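You operate a simulated robot arm through the tools that you are given. There is no shell and no other tool. Be economical: measure what you need, move in short steps, check, and stop when the job is done.

The job below is to be done with a simulated robot arm. You get a single attempt, and the scene is never put back.

TASK
Swap the white bay's blown fuse block for the sound spare.
Fine: red switch off first and on again after; a red dot in the window marks a blown one; the old one goes in the used tray.

It is judged by the outcome, as a careful person would: the job done as asked, and still so three seconds after it is handed in. It fails if anything else is knocked over, pushed out of place, dropped, spilled or broken.

THE ROBOT
A 6-joint arm with a two-finger parallel gripper, fixed in place. Base frame: the origin is at the foot of the arm, x ahead of it, y to its left, z up. Units: m, rad, N and s.
With the tool pointing down near the work surface it reaches from about 0.36 to 0.82 m from the base axis. Its first joint turns from -2.897 to 2.897 rad. Payload 3.91 kg.
Tool frame: the origin (TCP) lies between the finger pads and is the grasp point; the fingertips stand 0.03 m ahead of it; z points along the fingers, y is the line along which they close. Largest opening 0.11 m; finger width 0.02, thickness 0.01; the body of the gripper, 0.048 by 0.112 m, starts 0.055 m behind the TCP.
Orientation is that of the tool frame in the base frame, as a unit quaternion [x, y, z, w]. With the fingers straight down and closing along the base's y, the tool's x points along the base's -x, its y along +y and its z along -z.

THE INTERFACE
- The arm moves only by the tool apply_moves. Its argument "series" is a list of rows, each an object of numbers (a shift or turn left out is 0, a gripper value left out holds the last): "x", "y", "z": the shift along the base's x, y, z in units of 500 mm (1.0 is 500 mm); "wx", "wy", "wz": the turn, a rotation vector about the base's x, y, z in units of 45 degrees (1.0 is 45 degrees); "fingers": the opening, from 0 (shut) to 1 (fully open). In form: [{"x": .., "y": .., "z": .., "wx": .., "wy": .., "wz": .., "fingers": ..}, ...]. A call has 1 to 10 rows; each row is the pose to reach, as a shift and turn from the pose commanded when the call began. A call with a number of a shift or a turn outside -1 to 1 is refused whole. Each row takes 0.2 s and may step no farther than 0.05 m and 0.15 rad from the row before; otherwise, or with a gripper value out of range, the whole call is refused. A pose out of reach is approached as far as the arm can. The call stops where the force on the tool passes 40 N (or 10 N more than at its start, if that is more) or the arm is blocked; 0.2 s more then pass. The fingers move at their own pace (about 0.045 m/s each) and stop on an object; they squeeze with about 25 N. The grip force told is the motor's: it shows also when the fingers shut on nothing. Time passes only in rows, and 0.2 s behind the last, so rows that repeat a pose let the fingers close. The reply holds the time, the measured pose of the TCP, the force on the tool along the base axes, the opening and the grip force, in the units named above and with some noise, with the torque about the TCP (base axes, N m) and any sound that the robot's microphone picked up.
- Cameras (640 x 400 px; columns grow to the right, rows downward): "scene" is fixed at [0.05, -0.5003, 1.5216]; the picture's right is [0.82, -0.57, 0.00], its down [-0.34, -0.49, -0.81] and it looks along [0.46, 0.66, -0.59] (base axes); focal length 354 px, centre (320, 200). "wrist" rides on the gripper at [0.077, 0.007, -0.114] in the tool frame; the picture's right is [-0.09, 1.00, 0.00], its down [-0.80, -0.07, -0.59] and it looks along [-0.59, -0.05, 0.80] (tool axes); focal length 270 px, centre (320, 200). There is no depth. A picture from a camera that has moved, and an enlarged one, comes with that camera's place and axes in the base frame and with its lens.
- grab_frame(camera): a new picture of that camera. No time passes.
- lift_body(by): slides the trunk up (or, below 0, down) by that many m; the arm rides with it, the base frame stays. It gives what a move gives, with no picture.
- inspect(camera, box): a new picture of the part [left, top, right, bottom] of that camera's present view, enlarged. No time passes.
- finish_job(): hands the job in; it is judged then, once.

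Go step by step. Nothing tells you positions but the pictures and the camera data: compare them with the known pose of the tool, close in by small moves and look again before you grip or let go. The budget is 120 turns and 64 pictures, counting those below and the enlarged ones. Unless the task says otherwise, let go and move clear before handing in, and close with one line.

The tools are called after ">>>" by a JSON object that holds its "method" and its "body". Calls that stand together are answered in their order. apply_moves: Moves the arm, as the interface text tells. Its arguments: {"type":"object","properties":{"series":{"type":"array","items":{"type":"object","properties":{"x":{"type":"number"},"y":{"type":"number"},"z":{"type":"number"},"wx":{"type":"number"},"wy":{"type":"number"},"wz":{"type":"number"},"fingers":{"type":"number"}}}}},"required":["series"]} The other tools are called the same way: lift_body (by) slides the trunk up or down; grab_frame (camera) takes a picture; inspect (camera, box) takes an enlarged picture of a part of a camera's view; finish_job () hands the job in.

At the start:

```text
time: 0.0
tcp_pos: [0.4679, 0.276, 1.1503]
tool_rot: [0.0, 1.0, 0.0, 0.0]
force: [0.5, 0.1, 0.2]
moment: [-0.02, -0.01, -0.01]
opening: 0.1101
grasp_force: 0.1
trunk travel left (down, up): [-0.5, 0.11]
```

scene: 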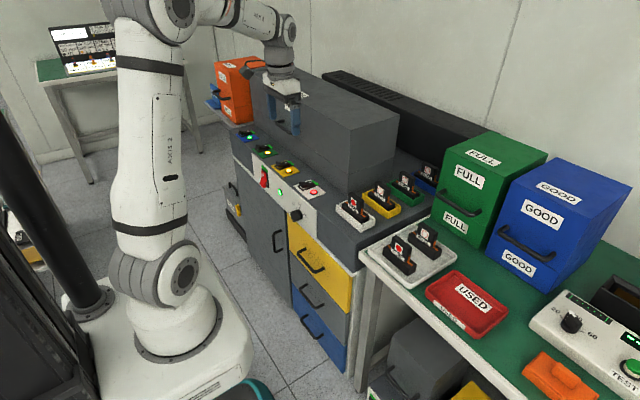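
wrist: 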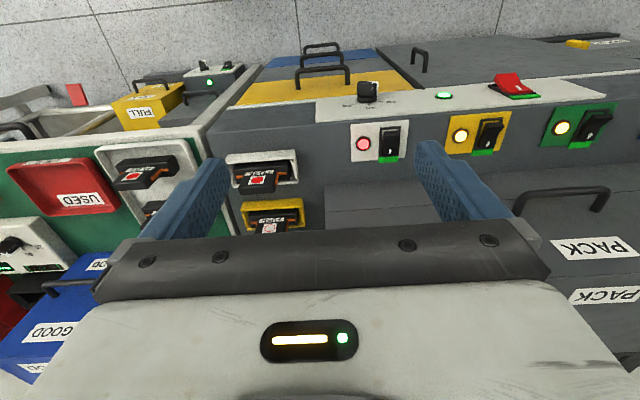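

The white bay with its fuse block is on the cabinet, two spares are in a white tray, and the red used tray is beside them. I'll look closer first.

>>> {"method": "inspect", "body": {"camera": "scene", "box": [320, 160, 520, 285]}}

>>> {"method": "inspect", "body": {"camera": "scene", "box": [220, 120, 380, 220]}}

>>> {"method": "inspect", "body": {"camera": "wrist", "box": [80, 60, 400, 260]}}

```text
3.20 times, centred on (420, 222) of scene
camera zoom: at [0.05, -0.5003, 1.5216], right [0.82, -0.57, 0.0], down [-0.34, -0.49, -0.81], along [0.46, 0.66, -0.59], focal length 1133 px, centre (0, 128)
```

zoom: 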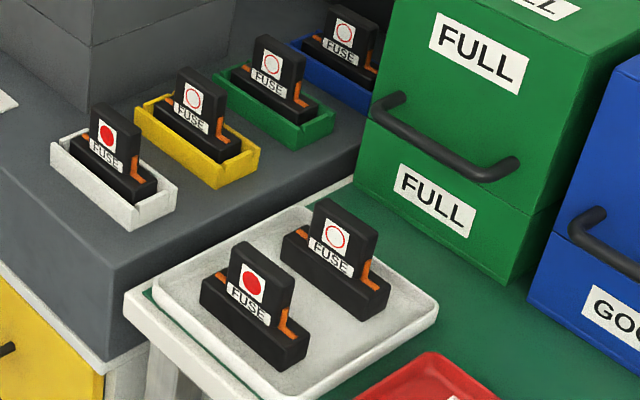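

```text
4.00 times, centred on (300, 170) of scene
camera zoom: at [0.05, -0.5003, 1.5216], right [0.82, -0.57, 0.0], down [-0.34, -0.49, -0.81], along [0.46, 0.66, -0.59], focal length 1416 px, centre (400, 320)
```

zoom: 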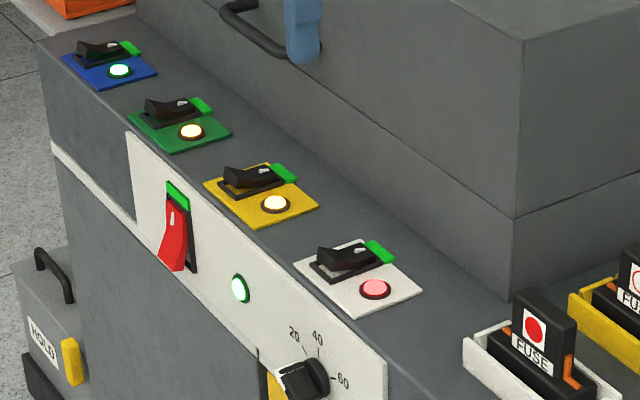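

```text
2.00 times, centred on (240, 160) of wrist
camera zoom: at [0.3905, 0.282, 1.2645], right [0.09, 1.0, 0.0], down [0.8, -0.07, 0.59], along [0.59, -0.05, -0.8], focal length 541 px, centre (480, 280)
```

zoom: 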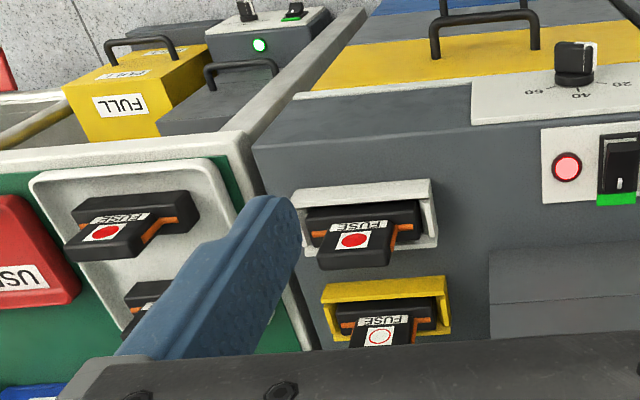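

The white bay's block is blown (red dot), and the rear spare in the tray is sound. Next I'll move to see the red switch on the front panel.

>>> {"method": "apply_moves", "body": {"series": [{"x": -0.08}, {"x": -0.12, "y": 0.08, "fingers": 0}, {"x": -0.12, "y": 0.17}, {"x": -0.12, "y": 0.26}, {"x": -0.12, "y": 0.35}, {"x": -0.12, "y": 0.4}]}}

>>> {"method": "grab_frame", "body": {"camera": "wrist"}}

>>> {"method": "grab_frame", "body": {"camera": "scene"}}

```text
time: 1.4
tcp_pos: [0.4079, 0.4786, 1.1501]
tool_rot: [0.0, 1.0, 0.0, 0.0]
force: [0.3, 0.8, -0.3]
moment: [0.07, 0.0, 0.0]
opening: 0.0031
grasp_force: 0.1
trunk travel left (down, up): [-0.5, 0.11]
```

```text
58 pictures are left
camera wrist: at [0.3309, 0.4834, 1.2631], right [0.09, 1.0, 0.0], down [0.8, -0.07, 0.59], along [0.59, -0.05, -0.8], focal length 270 px, centre (320, 200)
```

wrist: 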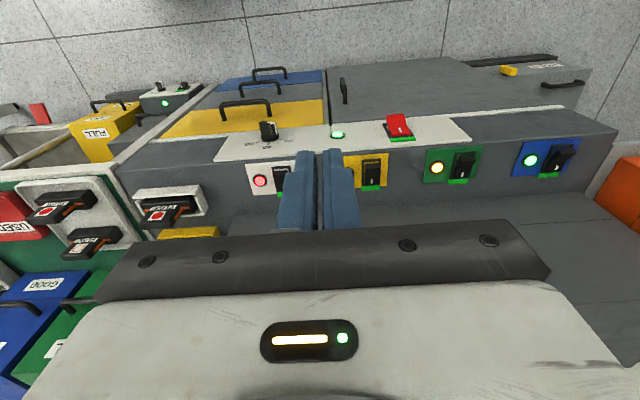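

```text
57 pictures are left
```

scene: 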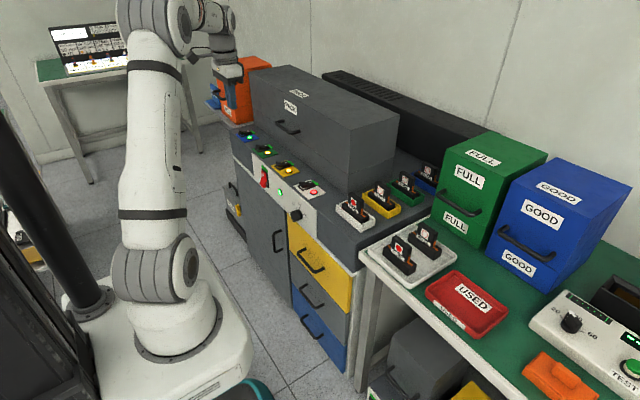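

>>> {"method": "inspect", "body": {"camera": "wrist", "box": [340, 90, 500, 190]}}

>>> {"method": "inspect", "body": {"camera": "scene", "box": [240, 150, 320, 200]}}

```text
4.00 times, centred on (420, 140) of wrist
camera zoom: at [0.3309, 0.4834, 1.2631], right [0.09, 1.0, 0.0], down [0.8, -0.07, 0.59], along [0.59, -0.05, -0.8], focal length 1081 px, centre (-80, 440)
```

zoom: 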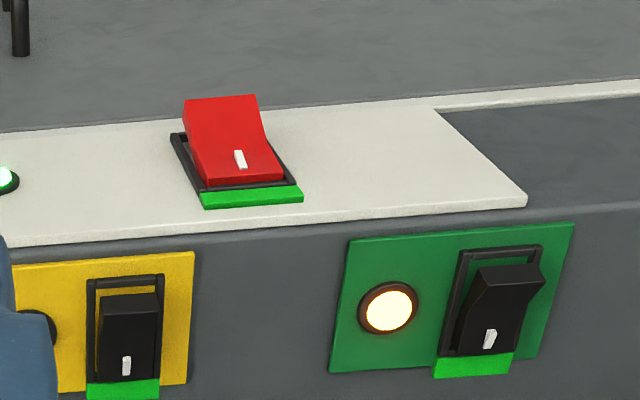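

```text
8.00 times, centred on (280, 175) of scene
camera zoom: at [0.05, -0.5003, 1.5216], right [0.82, -0.57, 0.0], down [-0.34, -0.49, -0.81], along [0.46, 0.66, -0.59], focal length 2833 px, centre (640, 400)
```

zoom: 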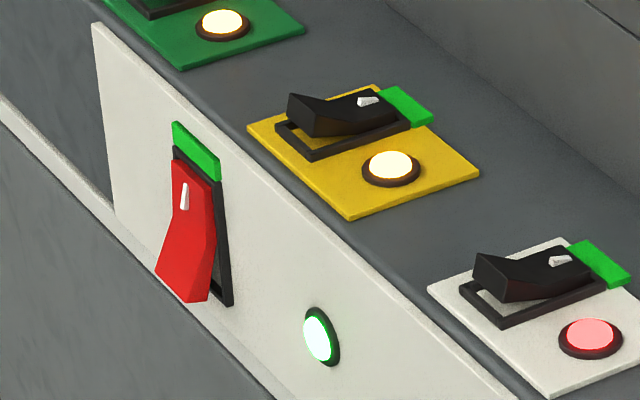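

The red rocker is on the vertical front panel near (0.55, 0.63, 0.73). It is ON, with the end by the green strip pressed and the bottom end raised. I'll tilt the tool forward, approach and look again.

>>> {"method": "apply_moves", "body": {"series": [{"x": -0.03, "y": 0.05, "z": -0.04, "wy": -0.16}, {"x": -0.06, "y": 0.1, "z": -0.1, "wy": -0.33}, {"x": -0.06, "y": 0.15, "z": -0.17, "wy": -0.5}, {"x": -0.06, "y": 0.2, "z": -0.25, "wy": -0.66}, {"x": -0.06, "y": 0.25, "z": -0.33, "wy": -0.8}, {"x": -0.06, "y": 0.29, "z": -0.41, "wy": -0.8}, {"x": -0.06, "y": 0.3, "z": -0.5, "wy": -0.8}, {"x": -0.06, "y": 0.3, "z": -0.58, "wy": -0.8}, {"x": -0.06, "y": 0.3, "z": -0.66, "wy": -0.8}]}}

>>> {"method": "grab_frame", "body": {"camera": "wrist"}}

>>> {"method": "inspect", "body": {"camera": "scene", "box": [200, 120, 360, 220]}}

```text
time: 3.4
tcp_pos: [0.3801, 0.6274, 0.82]
tool_rot: [-0.001, 0.951, 0.001, 0.309]
force: [-0.3, -0.3, 0.0]
moment: [-0.01, 0.01, -0.03]
opening: 0.0
grasp_force: 24.9
trunk travel left (down, up): [-0.5, 0.11]
```

```text
54 pictures are left
camera wrist: at [0.2488, 0.6326, 0.8669], right [0.07, 1.0, 0.05], down [0.3, -0.07, 0.95], along [0.95, -0.05, -0.3], focal length 270 px, centre (320, 200)
```

wrist: 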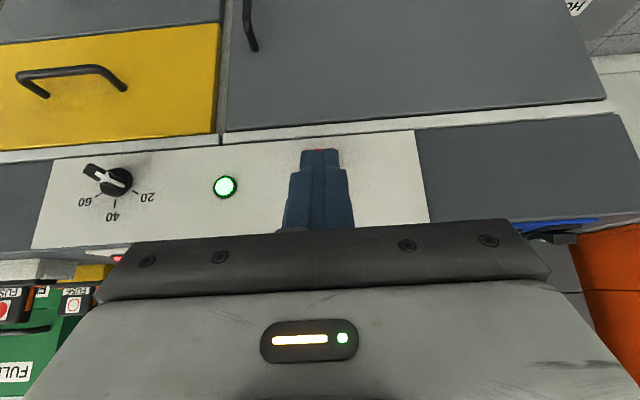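

```text
4.00 times, centred on (280, 170) of scene
camera zoom: at [0.05, -0.5003, 1.5216], right [0.82, -0.57, 0.0], down [-0.34, -0.49, -0.81], along [0.46, 0.66, -0.59], focal length 1416 px, centre (480, 320)
```

zoom: 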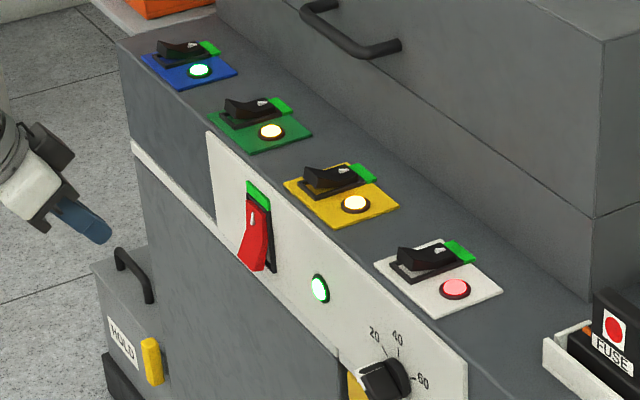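

>>> {"method": "apply_moves", "body": {"series": [{"y": -0.05}, {"y": -0.12}]}}

>>> {"method": "inspect", "body": {"camera": "wrist", "box": [240, 120, 480, 270]}}

```text
time: 4.0
tcp_pos: [0.3783, 0.5667, 0.8198]
tool_rot: [-0.001, 0.951, 0.001, 0.309]
force: [-0.4, -0.3, -0.1]
moment: [-0.04, -0.01, 0.0]
opening: 0.0
grasp_force: 25.0
trunk travel left (down, up): [-0.5, 0.11]
```

```text
2.67 times, centred on (360, 195) of wrist
camera zoom: at [0.248, 0.5726, 0.8667], right [0.07, 1.0, 0.05], down [0.3, -0.07, 0.95], along [0.95, -0.05, -0.3], focal length 721 px, centre (213, 213)
```

zoom: 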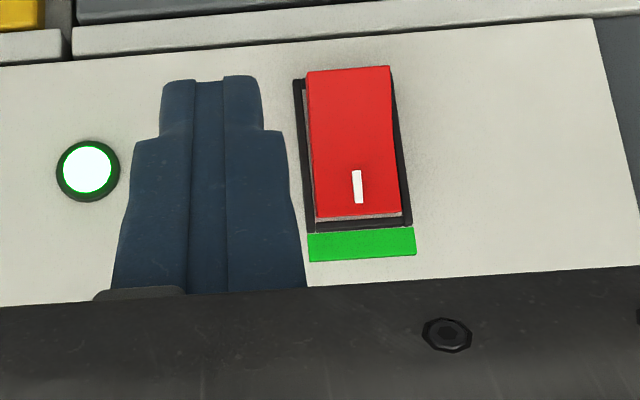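

The rocker is centred at about y=0.621, spanning z 0.705 to 0.774, with its raised bottom end at z≈0.72. I'll line up and press that lower end inward.

>>> {"method": "apply_moves", "body": {"series": [{"x": 0.04, "y": 0.09, "z": -0.03}, {"x": 0.1, "y": 0.108, "z": -0.1}, {"x": 0.17, "y": 0.108, "z": -0.155}, {"x": 0.23, "y": 0.108, "z": -0.16}]}}

>>> {"method": "inspect", "body": {"camera": "scene", "box": [200, 120, 360, 220]}}

```text
refused: row 1 steps farther than a row can; nothing moved
```

```text
4.00 times, centred on (280, 170) of scene
camera zoom: at [0.05, -0.5003, 1.5216], right [0.82, -0.57, 0.0], down [-0.34, -0.49, -0.81], along [0.46, 0.66, -0.59], focal length 1416 px, centre (480, 320)
```

zoom: 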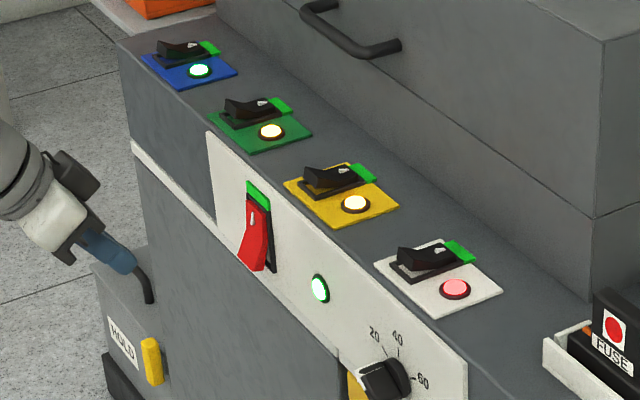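

That call was refused because one step was too big, so I'll use smaller ones.

>>> {"method": "apply_moves", "body": {"series": [{"x": 0.03, "y": 0.05, "z": -0.03}, {"x": 0.08, "y": 0.108, "z": -0.07}, {"x": 0.14, "y": 0.108, "z": -0.13}, {"x": 0.21, "y": 0.108, "z": -0.16}, {"x": 0.26, "y": 0.108, "z": -0.16}]}}

>>> {"method": "inspect", "body": {"camera": "scene", "box": [220, 130, 320, 192]}}

>>> {"method": "inspect", "body": {"camera": "wrist", "box": [240, 120, 400, 220]}}

```text
time: 5.2
tcp_pos: [0.5088, 0.6202, 0.7422]
tool_rot: [-0.001, 0.951, 0.0, 0.309]
force: [0.4, 0.3, -0.5]
moment: [0.01, -0.03, -0.02]
opening: 0.0
grasp_force: 25.3
trunk travel left (down, up): [-0.5, 0.11]
```

```text
6.40 times, centred on (270, 161) of scene
camera zoom: at [0.05, -0.5003, 1.5216], right [0.82, -0.57, 0.0], down [-0.34, -0.49, -0.81], along [0.46, 0.66, -0.59], focal length 2266 px, centre (640, 450)
```

zoom: 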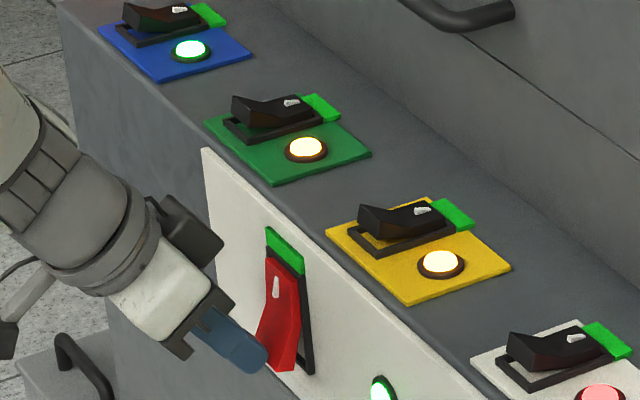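

```text
4.00 times, centred on (320, 170) of wrist
camera zoom: at [0.3785, 0.6258, 0.7886], right [0.07, 1.0, 0.05], down [0.3, -0.07, 0.95], along [0.95, -0.05, -0.3], focal length 1081 px, centre (320, 320)
```

zoom: 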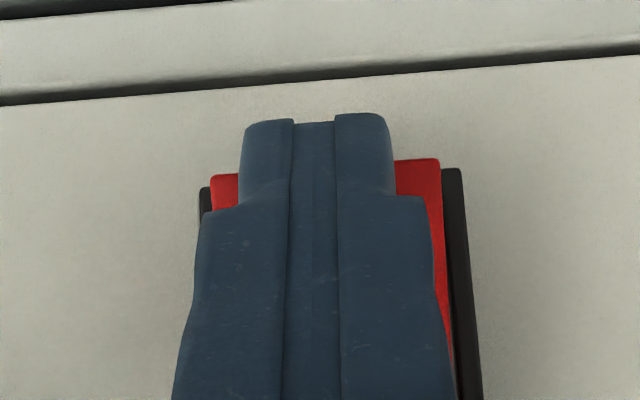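

>>> {"method": "apply_moves", "body": {"series": [{"x": 0.015, "z": 0.006}, {"x": 0.03, "z": 0.006}, {"x": 0.04, "z": 0.006}, {"x": 0.05, "z": 0.006}, {"x": 0.056, "z": 0.006}]}}

>>> {"method": "inspect", "body": {"camera": "scene", "box": [220, 130, 320, 192]}}

```text
time: 6.1
tcp_pos: [0.5216, 0.6213, 0.7422]
tool_rot: [-0.004, 0.952, 0.001, 0.306]
force: [-3.3, 0.5, -1.2]
moment: [-0.03, -0.29, -0.05]
opening: 0.0
grasp_force: 24.7
trunk travel left (down, up): [-0.5, 0.11]
heard: click
stopped in row 4: the force on the tool passed its limit at 46 N (the readings are from after the stop); the commanded pose is now the measured one
```

```text
6.40 times, centred on (270, 161) of scene
camera zoom: at [0.05, -0.5003, 1.5216], right [0.82, -0.57, 0.0], down [-0.34, -0.49, -0.81], along [0.46, 0.66, -0.59], focal length 2266 px, centre (640, 450)
```

zoom: 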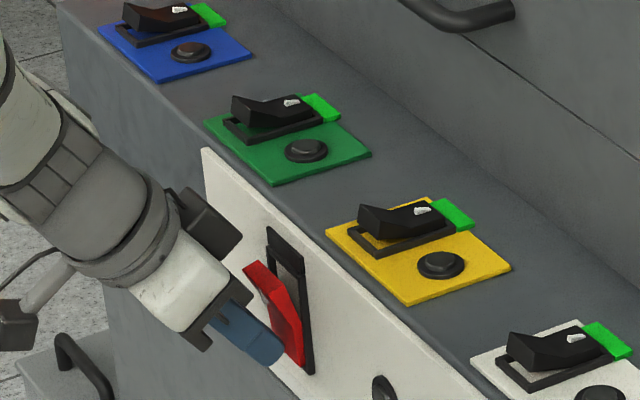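

Click heard and all lamps are out, so the power is off. Now I'll back away, level the tool, and go over the white bay for a close look.

>>> {"method": "apply_moves", "body": {"series": [{"x": -0.08}, {"x": -0.17}, {"x": -0.22, "z": 0.07}, {"x": -0.22, "z": 0.16}, {"x": -0.22, "z": 0.25, "wy": 0.16}, {"x": -0.22, "y": -0.04, "z": 0.33, "wy": 0.32}, {"x": -0.22, "y": -0.1, "z": 0.4, "wy": 0.48}, {"x": -0.22, "y": -0.16, "z": 0.47, "wy": 0.64}, {"x": -0.22, "y": -0.22, "z": 0.54, "wy": 0.79}, {"x": -0.22, "y": -0.3, "z": 0.56, "wy": 0.79, "fingers": 0.8}]}}

>>> {"method": "apply_moves", "body": {"series": [{"y": -0.09}, {"y": -0.18}, {"y": -0.27}, {"y": -0.36}, {"y": -0.45}, {"y": -0.54}, {"y": -0.63}, {"x": 0.08, "y": -0.635}, {"x": 0.17, "y": -0.635}, {"x": 0.24, "y": -0.635}]}}

>>> {"method": "grab_frame", "body": {"camera": "wrist"}}

>>> {"method": "grab_frame", "body": {"camera": "scene"}}

```text
time: 8.3
tcp_pos: [0.413, 0.471, 1.0236]
tool_rot: [-0.003, 1.0, 0.0, 0.001]
force: [-0.7, 0.8, 0.3]
moment: [0.0, 0.0, -0.04]
opening: 0.0327
grasp_force: 0.0
trunk travel left (down, up): [-0.5, 0.11]
```

```text
time: 10.5
tcp_pos: [0.5334, 0.1531, 1.0232]
tool_rot: [-0.002, 1.0, -0.001, 0.001]
force: [-0.6, 0.2, -0.2]
moment: [0.0, 0.01, 0.03]
opening: 0.0879
grasp_force: 0.2
trunk travel left (down, up): [-0.5, 0.11]
```

```text
47 pictures are left
camera wrist: at [0.4557, 0.1591, 1.1368], right [0.08, 1.0, 0.0], down [0.8, -0.07, 0.6], along [0.59, -0.05, -0.8], focal length 270 px, centre (320, 200)
```

wrist: 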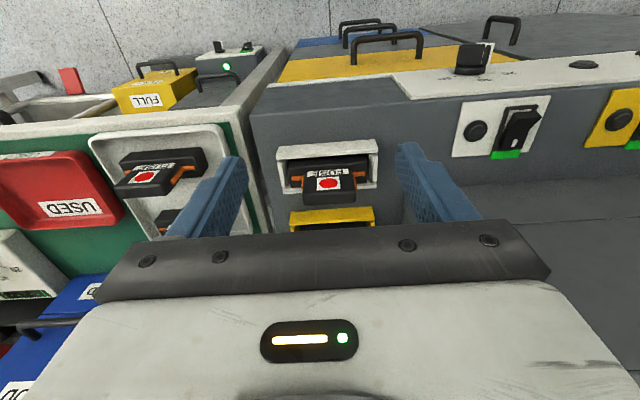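

```text
46 pictures are left
```

scene: 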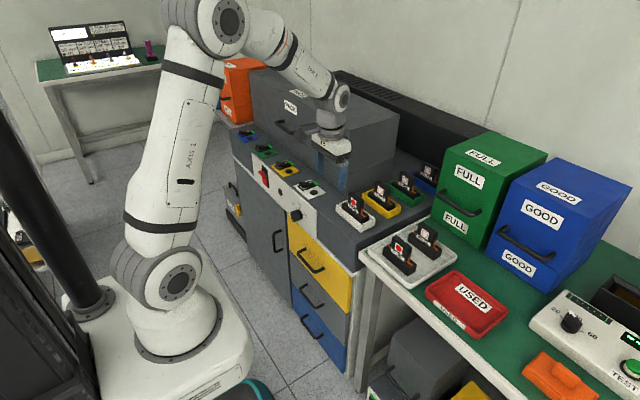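

>>> {"method": "inspect", "body": {"camera": "wrist", "box": [256, 130, 416, 230]}}

>>> {"method": "inspect", "body": {"camera": "scene", "box": [325, 175, 421, 235]}}

>>> {"method": "inspect", "body": {"camera": "wrist", "box": [0, 110, 240, 260]}}

```text
4.00 times, centred on (336, 180) of wrist
camera zoom: at [0.4557, 0.1591, 1.1368], right [0.08, 1.0, 0.0], down [0.8, -0.07, 0.6], along [0.59, -0.05, -0.8], focal length 1081 px, centre (256, 280)
```

zoom: 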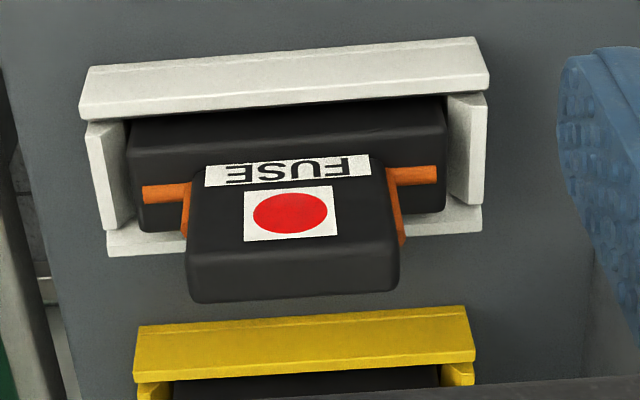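

```text
6.67 times, centred on (373, 205) of scene
camera zoom: at [0.05, -0.5003, 1.5216], right [0.82, -0.57, 0.0], down [-0.34, -0.49, -0.81], along [0.46, 0.66, -0.59], focal length 2360 px, centre (-33, 167)
```

zoom: 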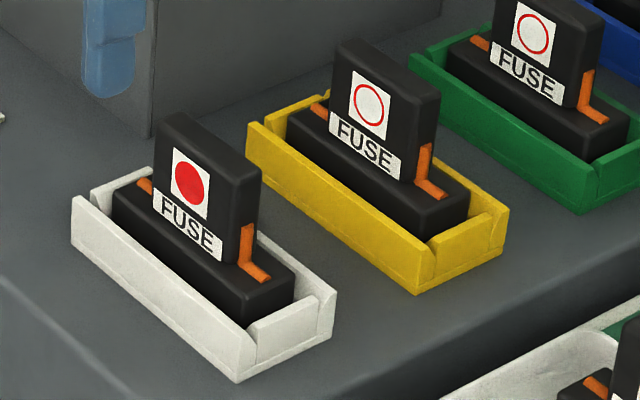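

```text
2.67 times, centred on (120, 185) of wrist
camera zoom: at [0.4557, 0.1591, 1.1368], right [0.08, 1.0, 0.0], down [0.8, -0.07, 0.6], along [0.59, -0.05, -0.8], focal length 721 px, centre (853, 240)
```

zoom: 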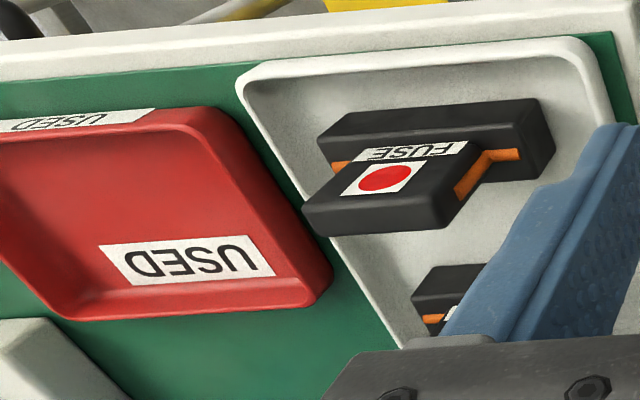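

The blown block's handle is centred at about (0.635, 0.154), its top at z≈0.893 and its base top at z≈0.838. I'll move above it and check before descending.

>>> {"method": "apply_moves", "body": {"series": [{"x": 0.08, "z": 0.0}, {"x": 0.16}, {"x": 0.203, "y": 0.002, "z": -0.05}, {"x": 0.203, "y": 0.002, "z": -0.12}, {"x": 0.203, "y": 0.002, "z": -0.18}]}}

>>> {"method": "grab_frame", "body": {"camera": "wrist"}}

>>> {"method": "inspect", "body": {"camera": "scene", "box": [305, 155, 433, 235]}}

```text
time: 11.7
tcp_pos: [0.6337, 0.1539, 0.9296]
tool_rot: [-0.002, 1.0, 0.0, 0.0]
force: [-0.6, 0.6, -0.8]
moment: [-0.02, -0.03, 0.01]
opening: 0.0881
grasp_force: 0.0
trunk travel left (down, up): [-0.5, 0.11]
```

```text
42 pictures are left
camera wrist: at [0.5565, 0.1608, 1.0432], right [0.08, 1.0, 0.0], down [0.8, -0.07, 0.6], along [0.59, -0.05, -0.8], focal length 270 px, centre (320, 200)
```

wrist: 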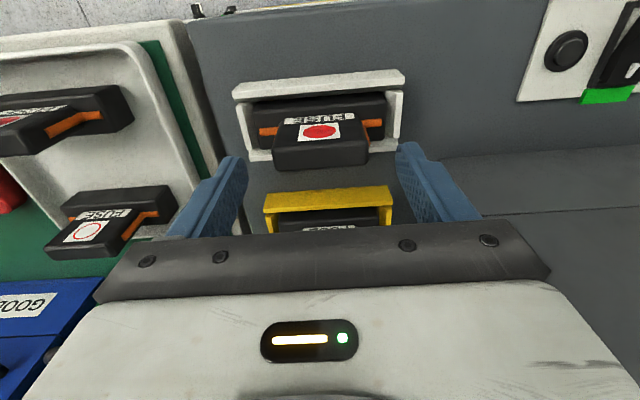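

```text
5.00 times, centred on (369, 195) of scene
camera zoom: at [0.05, -0.5003, 1.5216], right [0.82, -0.57, 0.0], down [-0.34, -0.49, -0.81], along [0.46, 0.66, -0.59], focal length 1770 px, centre (75, 225)
```

zoom: 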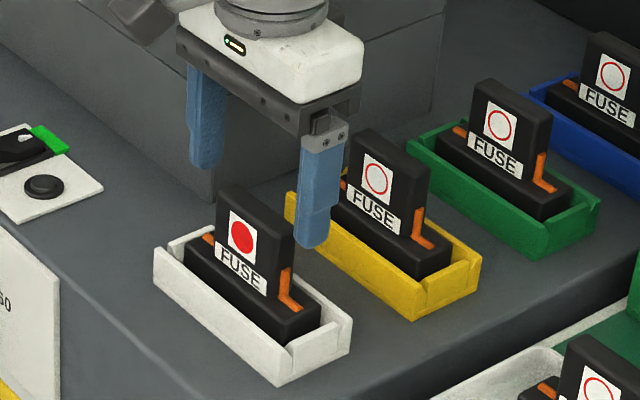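

Fingers are centred on the handle in both directions. Descending and closing.

>>> {"method": "apply_moves", "body": {"series": [{"z": -0.04}, {"z": -0.08}, {"z": -0.104}, {"z": -0.104, "fingers": 0.3}, {"z": -0.104}, {"z": -0.104}, {"z": -0.104}]}}

>>> {"method": "inspect", "body": {"camera": "scene", "box": [305, 155, 433, 235]}}

```text
time: 13.3
tcp_pos: [0.6348, 0.1542, 0.8797]
tool_rot: [-0.002, 1.0, 0.0, 0.001]
force: [1.1, 0.1, 0.8]
moment: [0.02, -0.06, -0.01]
opening: 0.0595
grasp_force: 25.3
trunk travel left (down, up): [-0.5, 0.11]
```

```text
5.00 times, centred on (369, 195) of scene
camera zoom: at [0.05, -0.5003, 1.5216], right [0.82, -0.57, 0.0], down [-0.34, -0.49, -0.81], along [0.46, 0.66, -0.59], focal length 1770 px, centre (75, 225)
```

zoom: 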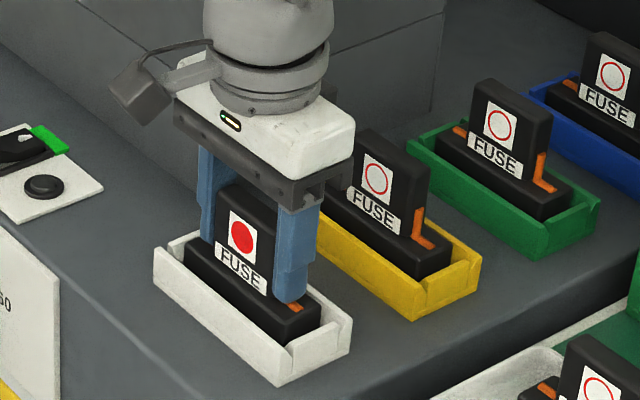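

Gripped at an opening of 0.0595. The seated pose is TCP (0.635, 0.154, 0.880). Lifting straight up.

>>> {"method": "apply_moves", "body": {"series": [{"z": 0.015}, {"z": 0.035}, {"z": 0.06}, {"z": 0.1}, {"z": 0.16}, {"z": 0.23}, {"z": 0.28}]}}

>>> {"method": "grab_frame", "body": {"camera": "wrist"}}

>>> {"method": "grab_frame", "body": {"camera": "scene"}}

```text
time: 14.9
tcp_pos: [0.6347, 0.1538, 1.0196]
tool_rot: [-0.002, 1.0, 0.001, 0.001]
force: [-0.4, 0.3, -2.2]
moment: [0.0, 0.02, 0.02]
opening: 0.0597
grasp_force: 25.2
trunk travel left (down, up): [-0.5, 0.11]
```

```text
39 pictures are left
camera wrist: at [0.557, 0.1597, 1.1333], right [0.08, 1.0, 0.0], down [0.8, -0.07, 0.6], along [0.59, -0.05, -0.8], focal length 270 px, centre (320, 200)
```

wrist: 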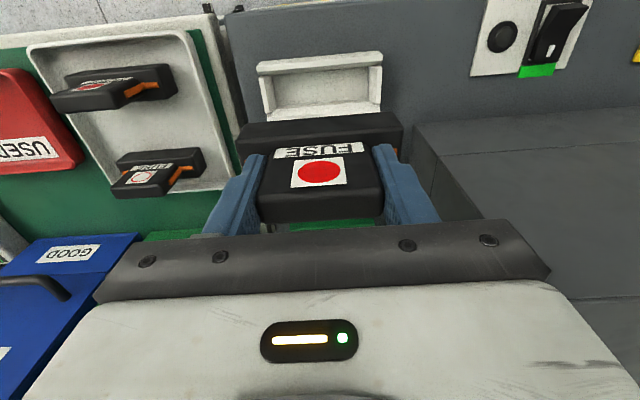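

```text
38 pictures are left
```

scene: 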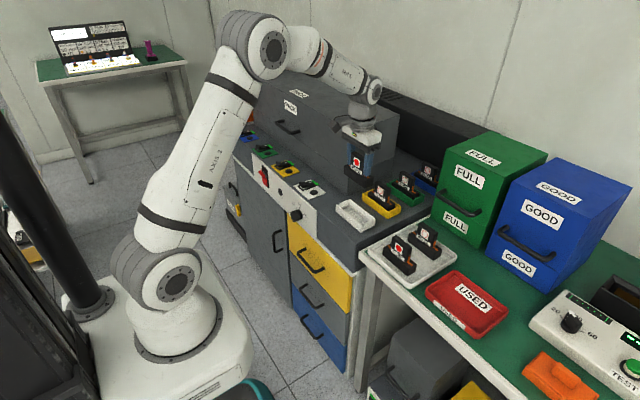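

The block is out. The used tray spans roughly x 0.59–0.71 and y −0.34 to −0.175, centred near (0.65, −0.256). Carrying the block there at height.

>>> {"method": "apply_moves", "body": {"series": [{"y": -0.07}, {"y": -0.16}, {"y": -0.25}, {"y": -0.34}, {"y": -0.43}, {"y": -0.52}, {"x": 0.01, "y": -0.61}, {"x": 0.02, "y": -0.7}, {"x": 0.03, "y": -0.78}, {"x": 0.03, "y": -0.82, "z": -0.05}]}}

>>> {"method": "grab_frame", "body": {"camera": "wrist"}}

>>> {"method": "inspect", "body": {"camera": "scene", "box": [360, 200, 552, 320]}}

```text
time: 17.1
tcp_pos: [0.6494, -0.2579, 0.9933]
tool_rot: [-0.003, 1.0, 0.001, 0.001]
force: [-0.5, -0.3, -1.1]
moment: [0.03, -0.02, 0.01]
opening: 0.0596
grasp_force: 25.0
trunk travel left (down, up): [-0.5, 0.11]
```

```text
37 pictures are left
camera wrist: at [0.5716, -0.2516, 1.1081], right [0.08, 1.0, 0.0], down [0.8, -0.07, 0.6], along [0.59, -0.05, -0.8], focal length 270 px, centre (320, 200)
```

wrist: 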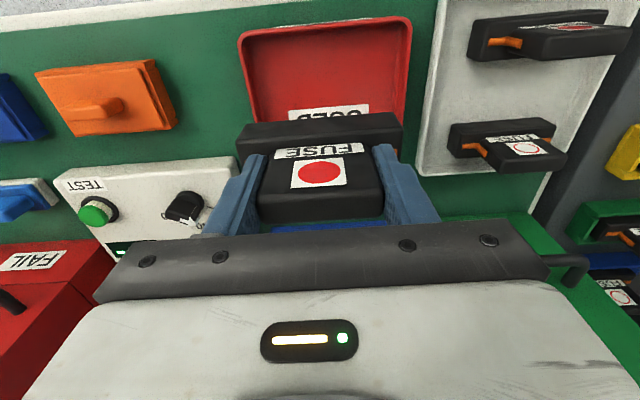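

```text
3.33 times, centred on (456, 260) of scene
camera zoom: at [0.05, -0.5003, 1.5216], right [0.82, -0.57, 0.0], down [-0.34, -0.49, -0.81], along [0.46, 0.66, -0.59], focal length 1180 px, centre (-133, 0)
```

zoom: 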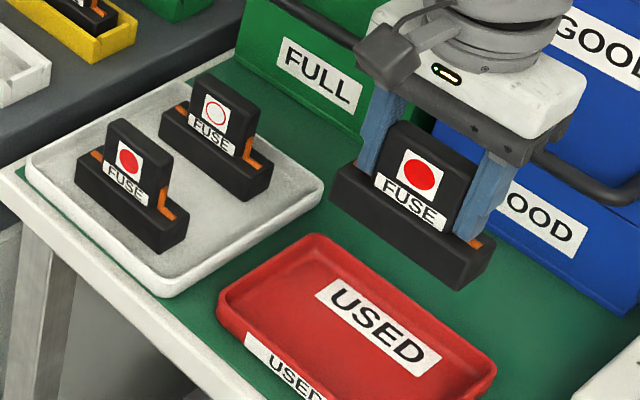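

>>> {"method": "apply_moves", "body": {"series": [{"y": 0.012, "z": -0.08}, {"y": 0.012, "z": -0.16}, {"y": 0.012, "z": -0.2}]}}

>>> {"method": "inspect", "body": {"camera": "scene", "box": [360, 200, 552, 320]}}

```text
time: 17.9
tcp_pos: [0.651, -0.2492, 0.8935]
tool_rot: [-0.001, 1.0, 0.0, 0.001]
force: [-0.8, -0.6, -0.3]
moment: [0.04, -0.01, 0.0]
opening: 0.0597
grasp_force: 25.0
trunk travel left (down, up): [-0.5, 0.11]
```

```text
3.33 times, centred on (456, 260) of scene
camera zoom: at [0.05, -0.5003, 1.5216], right [0.82, -0.57, 0.0], down [-0.34, -0.49, -0.81], along [0.46, 0.66, -0.59], focal length 1180 px, centre (-133, 0)
```

zoom: 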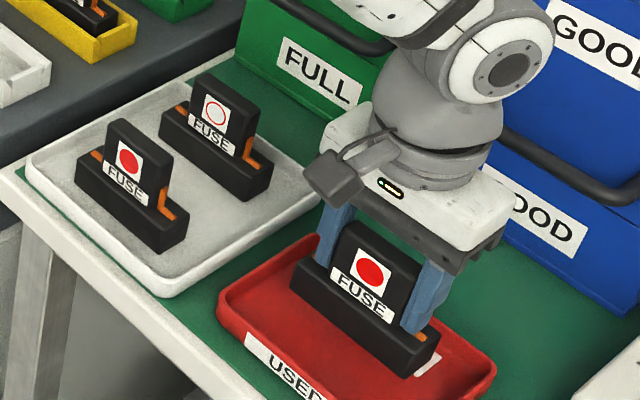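

>>> {"method": "apply_moves", "body": {"series": [{"z": -0.012}, {"z": -0.022}, {"z": -0.03}, {"z": -0.036}]}}

>>> {"method": "inspect", "body": {"camera": "scene", "box": [420, 240, 516, 300]}}

```text
time: 18.9
tcp_pos: [0.6501, -0.2494, 0.8763]
tool_rot: [-0.002, 1.0, 0.0, 0.002]
force: [-0.1, 0.7, -0.6]
moment: [-0.04, -0.02, 0.0]
opening: 0.0597
grasp_force: 25.0
trunk travel left (down, up): [-0.5, 0.11]
```

```text
6.67 times, centred on (468, 270) of scene
camera zoom: at [0.05, -0.5003, 1.5216], right [0.82, -0.57, 0.0], down [-0.34, -0.49, -0.81], along [0.46, 0.66, -0.59], focal length 2360 px, centre (-667, -267)
```

zoom: 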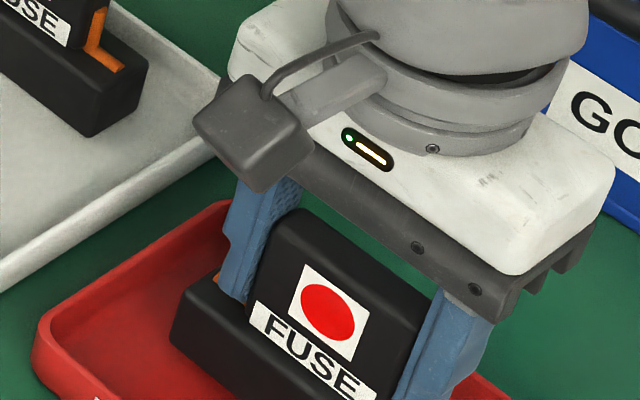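

>>> {"method": "apply_moves", "body": {"series": [{"z": -0.006}, {"z": -0.012}, {"z": -0.018}, {"z": -0.024}]}}

>>> {"method": "inspect", "body": {"camera": "scene", "box": [420, 260, 516, 320]}}

```text
time: 19.9
tcp_pos: [0.6494, -0.249, 0.8682]
tool_rot: [-0.001, 1.0, -0.001, 0.004]
force: [1.4, -2.7, 17.8]
moment: [0.07, 0.08, -0.01]
opening: 0.0599
grasp_force: 25.4
trunk travel left (down, up): [-0.5, 0.11]
```

```text
6.67 times, centred on (468, 290) of scene
camera zoom: at [0.05, -0.5003, 1.5216], right [0.82, -0.57, 0.0], down [-0.34, -0.49, -0.81], along [0.46, 0.66, -0.59], focal length 2360 px, centre (-667, -400)
```

zoom: 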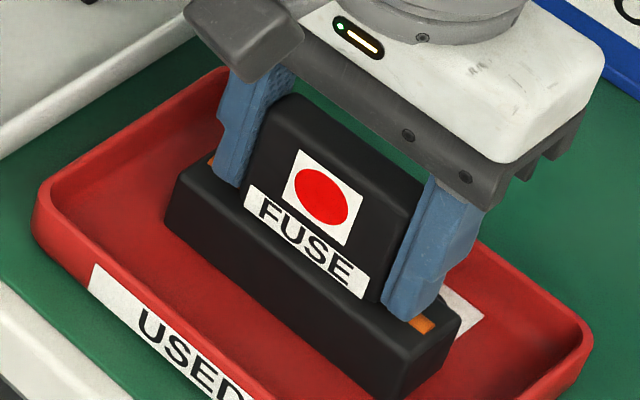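

The block rests on the tray floor (18 N of contact). I'll ease the load, open, and rise.

>>> {"method": "apply_moves", "body": {"series": [{"z": 0.004}, {"z": 0.004, "fingers": 0.8}, {"z": 0.004}, {"z": 0.004}, {"z": 0.05}, {"z": 0.14}, {"z": 0.22}, {"z": 0.28}]}}

>>> {"method": "grab_frame", "body": {"camera": "wrist"}}

>>> {"method": "inspect", "body": {"camera": "scene", "box": [360, 200, 552, 320]}}

```text
time: 21.7
tcp_pos: [0.651, -0.2506, 1.0033]
tool_rot: [-0.001, 1.0, 0.0, 0.001]
force: [-0.4, -0.2, -0.1]
moment: [-0.01, -0.02, 0.02]
opening: 0.088
grasp_force: 0.1
trunk travel left (down, up): [-0.5, 0.11]
```

```text
32 pictures are left
camera wrist: at [0.5735, -0.2443, 1.1175], right [0.08, 1.0, 0.0], down [0.8, -0.07, 0.6], along [0.59, -0.05, -0.8], focal length 270 px, centre (320, 200)
```

wrist: 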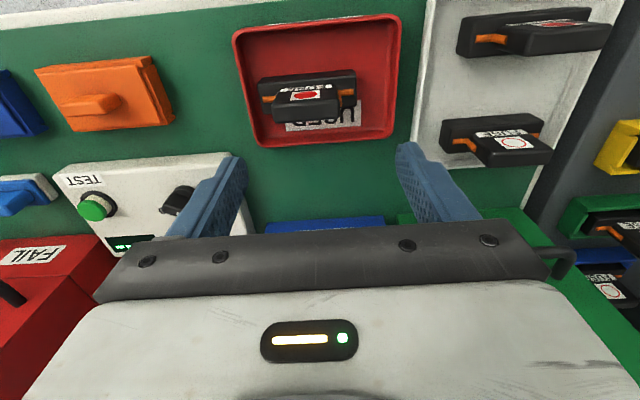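

```text
3.33 times, centred on (456, 260) of scene
camera zoom: at [0.05, -0.5003, 1.5216], right [0.82, -0.57, 0.0], down [-0.34, -0.49, -0.81], along [0.46, 0.66, -0.59], focal length 1180 px, centre (-133, 0)
```

zoom: 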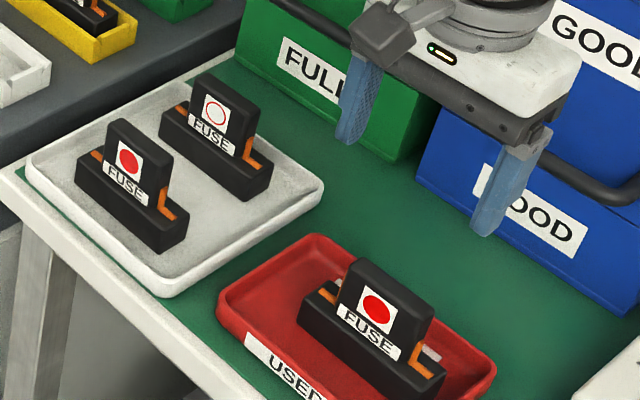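

The old block sits in the used tray. The sound spare is near (0.71, −0.057); moving closer to measure it.

>>> {"method": "apply_moves", "body": {"series": [{"y": 0.09}, {"y": 0.18}, {"y": 0.27}, {"y": 0.36}, {"y": 0.39}]}}

>>> {"method": "inspect", "body": {"camera": "wrist", "box": [200, 100, 440, 250]}}

>>> {"method": "inspect", "body": {"camera": "scene", "box": [370, 205, 466, 265]}}

```text
time: 22.9
tcp_pos: [0.6506, -0.0553, 1.0034]
tool_rot: [-0.001, 1.0, 0.0, 0.001]
force: [0.2, -0.2, -0.1]
moment: [-0.02, -0.01, 0.0]
opening: 0.0881
grasp_force: 0.1
trunk travel left (down, up): [-0.5, 0.11]
```

```text
2.67 times, centred on (320, 175) of wrist
camera zoom: at [0.5722, -0.049, 1.1189], right [0.08, 1.0, 0.0], down [0.8, -0.07, 0.6], along [0.59, -0.05, -0.8], focal length 721 px, centre (320, 267)
```

zoom: 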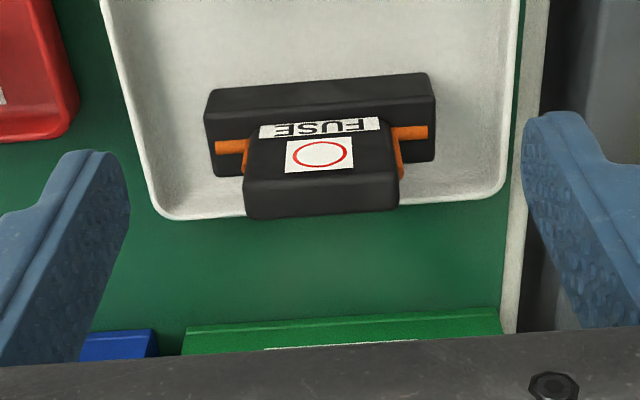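

```text
6.67 times, centred on (418, 235) of scene
camera zoom: at [0.05, -0.5003, 1.5216], right [0.82, -0.57, 0.0], down [-0.34, -0.49, -0.81], along [0.46, 0.66, -0.59], focal length 2360 px, centre (-333, -33)
```

zoom: 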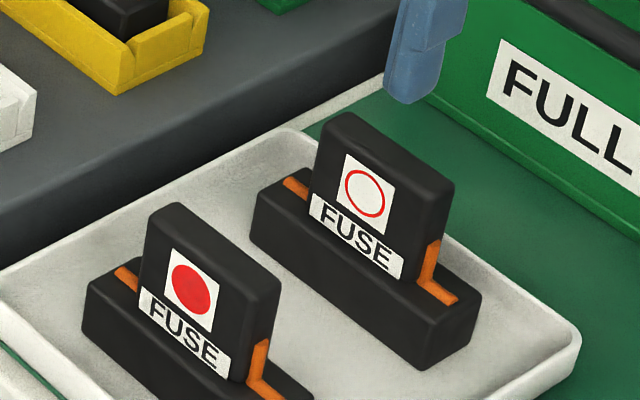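

>>> {"method": "apply_moves", "body": {"series": [{"x": 0.06, "y": -0.011}, {"x": 0.129, "y": -0.011}, {"x": 0.129, "y": -0.011, "z": -0.08}, {"x": 0.129, "y": -0.011, "z": -0.16}]}}

>>> {"method": "grab_frame", "body": {"camera": "wrist"}}

>>> {"method": "inspect", "body": {"camera": "scene", "box": [360, 170, 488, 250]}}

```text
time: 23.9
tcp_pos: [0.7146, -0.0608, 0.9241]
tool_rot: [-0.002, 1.0, 0.0, 0.001]
force: [0.0, 0.1, -0.2]
moment: [-0.02, 0.02, 0.0]
opening: 0.0878
grasp_force: 0.0
trunk travel left (down, up): [-0.5, 0.11]
```

```text
28 pictures are left
camera wrist: at [0.6369, -0.0542, 1.038], right [0.08, 1.0, 0.0], down [0.8, -0.07, 0.6], along [0.59, -0.05, -0.8], focal length 270 px, centre (320, 200)
```

wrist: 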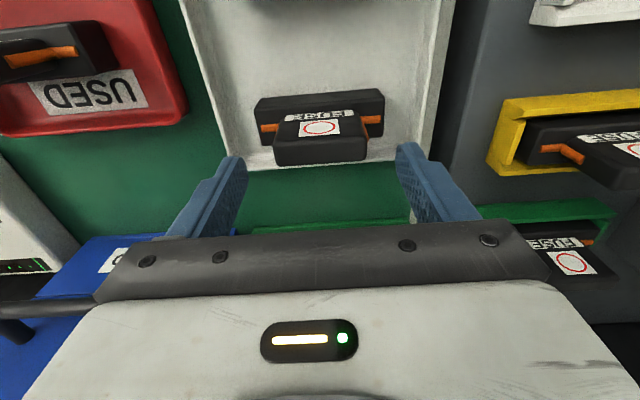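

```text
5.00 times, centred on (424, 210) of scene
camera zoom: at [0.05, -0.5003, 1.5216], right [0.82, -0.57, 0.0], down [-0.34, -0.49, -0.81], along [0.46, 0.66, -0.59], focal length 1770 px, centre (-200, 150)
```

zoom: 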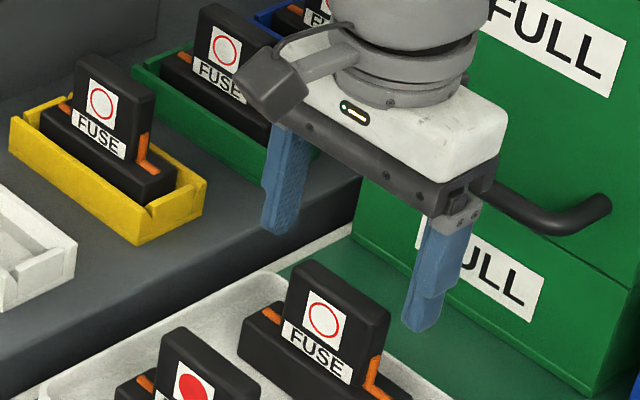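

Aligned over the sound spare. Descending and gripping.

>>> {"method": "apply_moves", "body": {"series": [{"z": -0.04}, {"z": -0.08}, {"z": -0.106}, {"z": -0.106, "fingers": 0.3}, {"z": -0.106}, {"z": -0.106}, {"z": -0.106}]}}

>>> {"method": "inspect", "body": {"camera": "scene", "box": [360, 185, 488, 265]}}

```text
time: 25.5
tcp_pos: [0.7149, -0.0607, 0.8718]
tool_rot: [-0.002, 1.0, 0.0, 0.001]
force: [-0.5, -0.4, 0.1]
moment: [-0.04, -0.01, -0.04]
opening: 0.0597
grasp_force: 25.1
trunk travel left (down, up): [-0.5, 0.11]
```

```text
5.00 times, centred on (424, 225) of scene
camera zoom: at [0.05, -0.5003, 1.5216], right [0.82, -0.57, 0.0], down [-0.34, -0.49, -0.81], along [0.46, 0.66, -0.59], focal length 1770 px, centre (-200, 75)
```

zoom: 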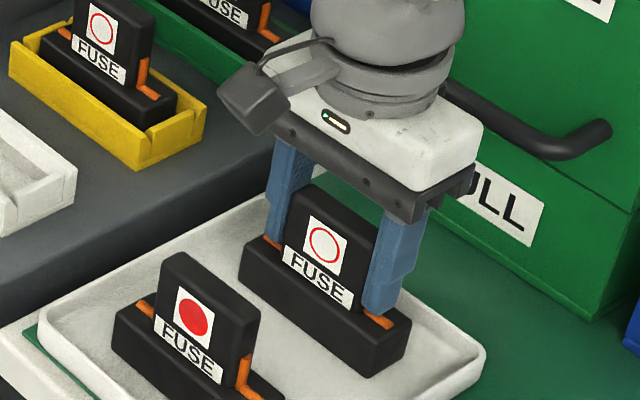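

>>> {"method": "apply_moves", "body": {"series": [{"z": 0.03}, {"z": 0.1}, {"z": 0.19}, {"z": 0.28}, {"z": 0.3, "x": -0.03, "y": 0.06}, {"z": 0.3, "x": -0.07, "y": 0.14}, {"z": 0.3, "x": -0.1, "y": 0.22}, {"z": 0.3, "x": -0.13, "y": 0.3}, {"z": 0.3, "x": -0.16, "y": 0.38}, {"z": 0.3, "x": -0.16, "y": 0.43}]}}

>>> {"method": "grab_frame", "body": {"camera": "wrist"}}

>>> {"method": "inspect", "body": {"camera": "scene", "box": [300, 135, 460, 235]}}

```text
time: 27.7
tcp_pos: [0.6339, 0.1546, 1.0224]
tool_rot: [-0.003, 1.0, 0.0, 0.0]
force: [-0.2, 0.3, -1.5]
moment: [-0.05, -0.01, -0.02]
opening: 0.0595
grasp_force: 25.5
trunk travel left (down, up): [-0.5, 0.11]
```

```text
25 pictures are left
camera wrist: at [0.5551, 0.1608, 1.1358], right [0.08, 1.0, 0.0], down [0.8, -0.07, 0.6], along [0.59, -0.05, -0.8], focal length 270 px, centre (320, 200)
```

wrist: 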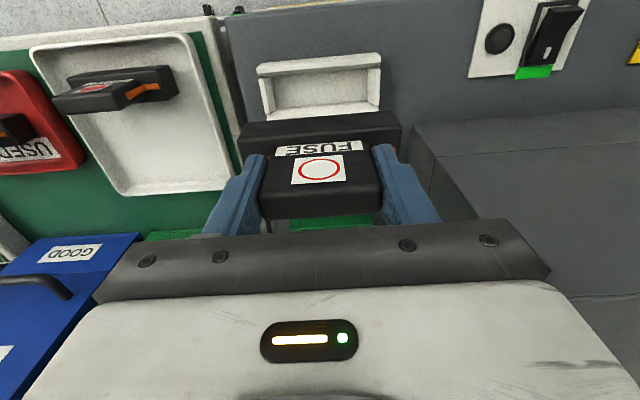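

```text
4.00 times, centred on (380, 185) of scene
camera zoom: at [0.05, -0.5003, 1.5216], right [0.82, -0.57, 0.0], down [-0.34, -0.49, -0.81], along [0.46, 0.66, -0.59], focal length 1416 px, centre (80, 260)
```

zoom: 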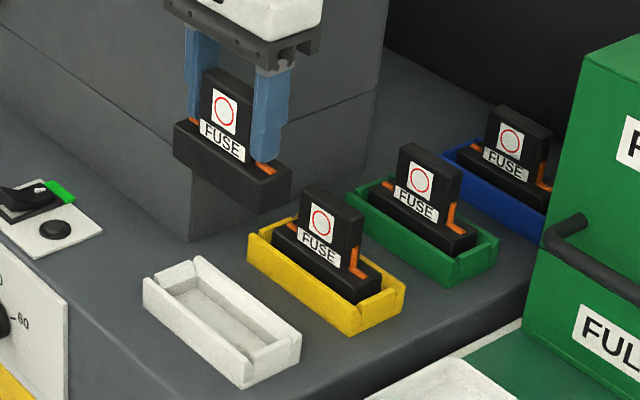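

>>> {"method": "apply_moves", "body": {"series": [{"x": 0.001, "z": -0.06}, {"x": 0.001, "z": -0.13}, {"x": 0.001, "z": -0.18}]}}

>>> {"method": "inspect", "body": {"camera": "wrist", "box": [220, 50, 420, 175]}}

>>> {"method": "inspect", "body": {"camera": "scene", "box": [320, 165, 416, 225]}}

```text
time: 28.5
tcp_pos: [0.6322, 0.1546, 0.9304]
tool_rot: [-0.002, 1.0, 0.0, 0.0]
force: [-0.4, 0.5, -1.1]
moment: [-0.02, -0.01, 0.01]
opening: 0.0596
grasp_force: 25.1
trunk travel left (down, up): [-0.5, 0.11]
```

```text
3.20 times, centred on (320, 112) of wrist
camera zoom: at [0.556, 0.1603, 1.0441], right [0.08, 1.0, 0.0], down [0.8, -0.07, 0.6], along [0.59, -0.05, -0.8], focal length 865 px, centre (320, 480)
```

zoom: 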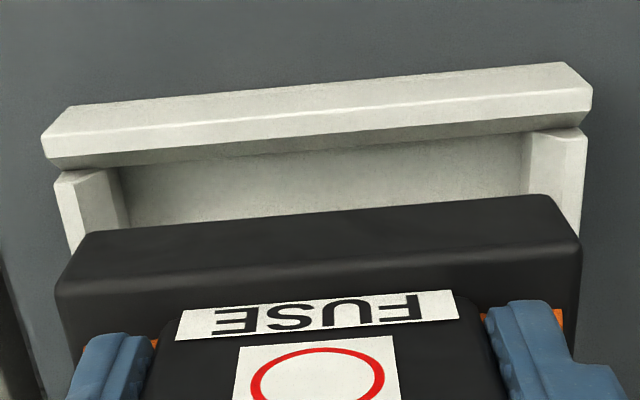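

```text
6.67 times, centred on (368, 195) of scene
camera zoom: at [0.05, -0.5003, 1.5216], right [0.82, -0.57, 0.0], down [-0.34, -0.49, -0.81], along [0.46, 0.66, -0.59], focal length 2360 px, centre (0, 233)
```

zoom: 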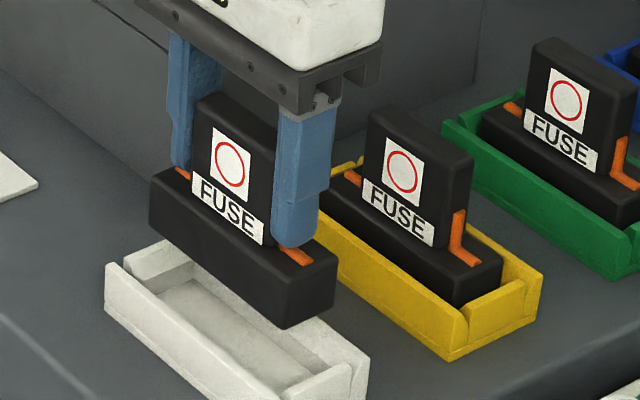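

>>> {"method": "apply_moves", "body": {"series": [{"x": 0.002, "z": -0.03}, {"x": 0.002, "z": -0.05}, {"x": 0.002, "z": -0.064}, {"x": 0.002, "z": -0.074}]}}

>>> {"method": "inspect", "body": {"camera": "wrist", "box": [220, 50, 420, 175]}}

>>> {"method": "inspect", "body": {"camera": "scene", "box": [320, 165, 416, 225]}}

```text
time: 29.5
tcp_pos: [0.6358, 0.1543, 0.8941]
tool_rot: [-0.002, 1.0, -0.001, 0.002]
force: [-3.9, -0.1, -0.1]
moment: [-0.04, 0.25, -0.16]
opening: 0.0594
grasp_force: 25.2
trunk travel left (down, up): [-0.5, 0.11]
```

```text
3.20 times, centred on (320, 112) of wrist
camera zoom: at [0.5581, 0.1606, 1.008], right [0.08, 1.0, 0.0], down [0.8, -0.07, 0.6], along [0.59, -0.05, -0.8], focal length 865 px, centre (320, 480)
```

zoom: 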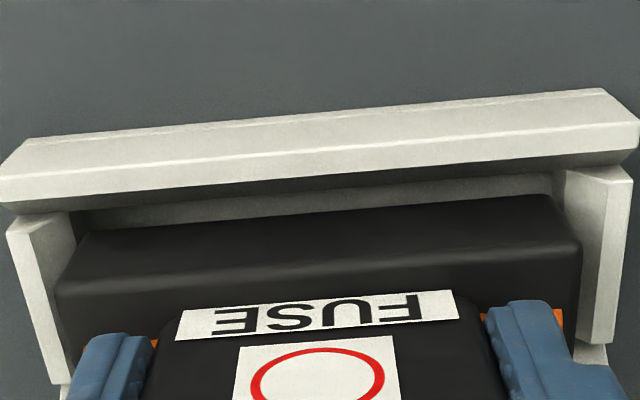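

```text
6.67 times, centred on (368, 195) of scene
camera zoom: at [0.05, -0.5003, 1.5216], right [0.82, -0.57, 0.0], down [-0.34, -0.49, -0.81], along [0.46, 0.66, -0.59], focal length 2360 px, centre (0, 233)
```

zoom: 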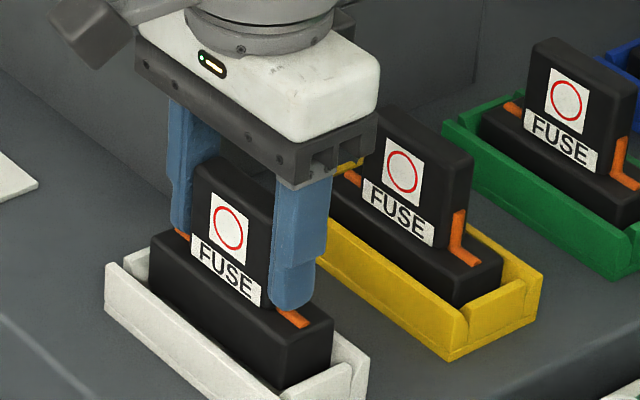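

The block is entering the cradle with slight pressure on the back wall. I'll ease back about 1.5 mm and press down.

>>> {"method": "apply_moves", "body": {"series": [{"x": -0.003}, {"x": -0.003, "z": -0.008}, {"x": -0.003, "z": -0.016}, {"x": -0.003, "z": -0.022}, {"x": -0.003, "z": -0.027}]}}

```text
time: 30.7
tcp_pos: [0.6344, 0.1536, 0.8819]
tool_rot: [-0.002, 1.0, 0.0, 0.002]
force: [-2.9, -1.2, 9.8]
moment: [-0.23, 0.27, -0.04]
opening: 0.0598
grasp_force: 25.0
trunk travel left (down, up): [-0.5, 0.11]
```

>>> {"method": "apply_moves", "body": {"series": [{"z": -0.003}, {"z": -0.006}]}}

>>> {"method": "inspect", "body": {"camera": "scene", "box": [320, 165, 416, 225]}}

```text
time: 31.3
tcp_pos: [0.6336, 0.1551, 0.8788]
tool_rot: [-0.001, 1.0, 0.001, 0.003]
force: [0.6, -3.6, 18.4]
moment: [-0.28, -0.11, 0.0]
opening: 0.0595
grasp_force: 25.1
trunk travel left (down, up): [-0.5, 0.11]
```

```text
6.67 times, centred on (368, 195) of scene
camera zoom: at [0.05, -0.5003, 1.5216], right [0.82, -0.57, 0.0], down [-0.34, -0.49, -0.81], along [0.46, 0.66, -0.59], focal length 2360 px, centre (0, 233)
```

zoom: 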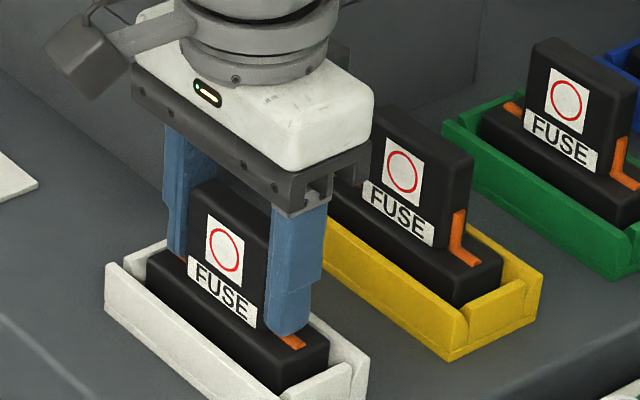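

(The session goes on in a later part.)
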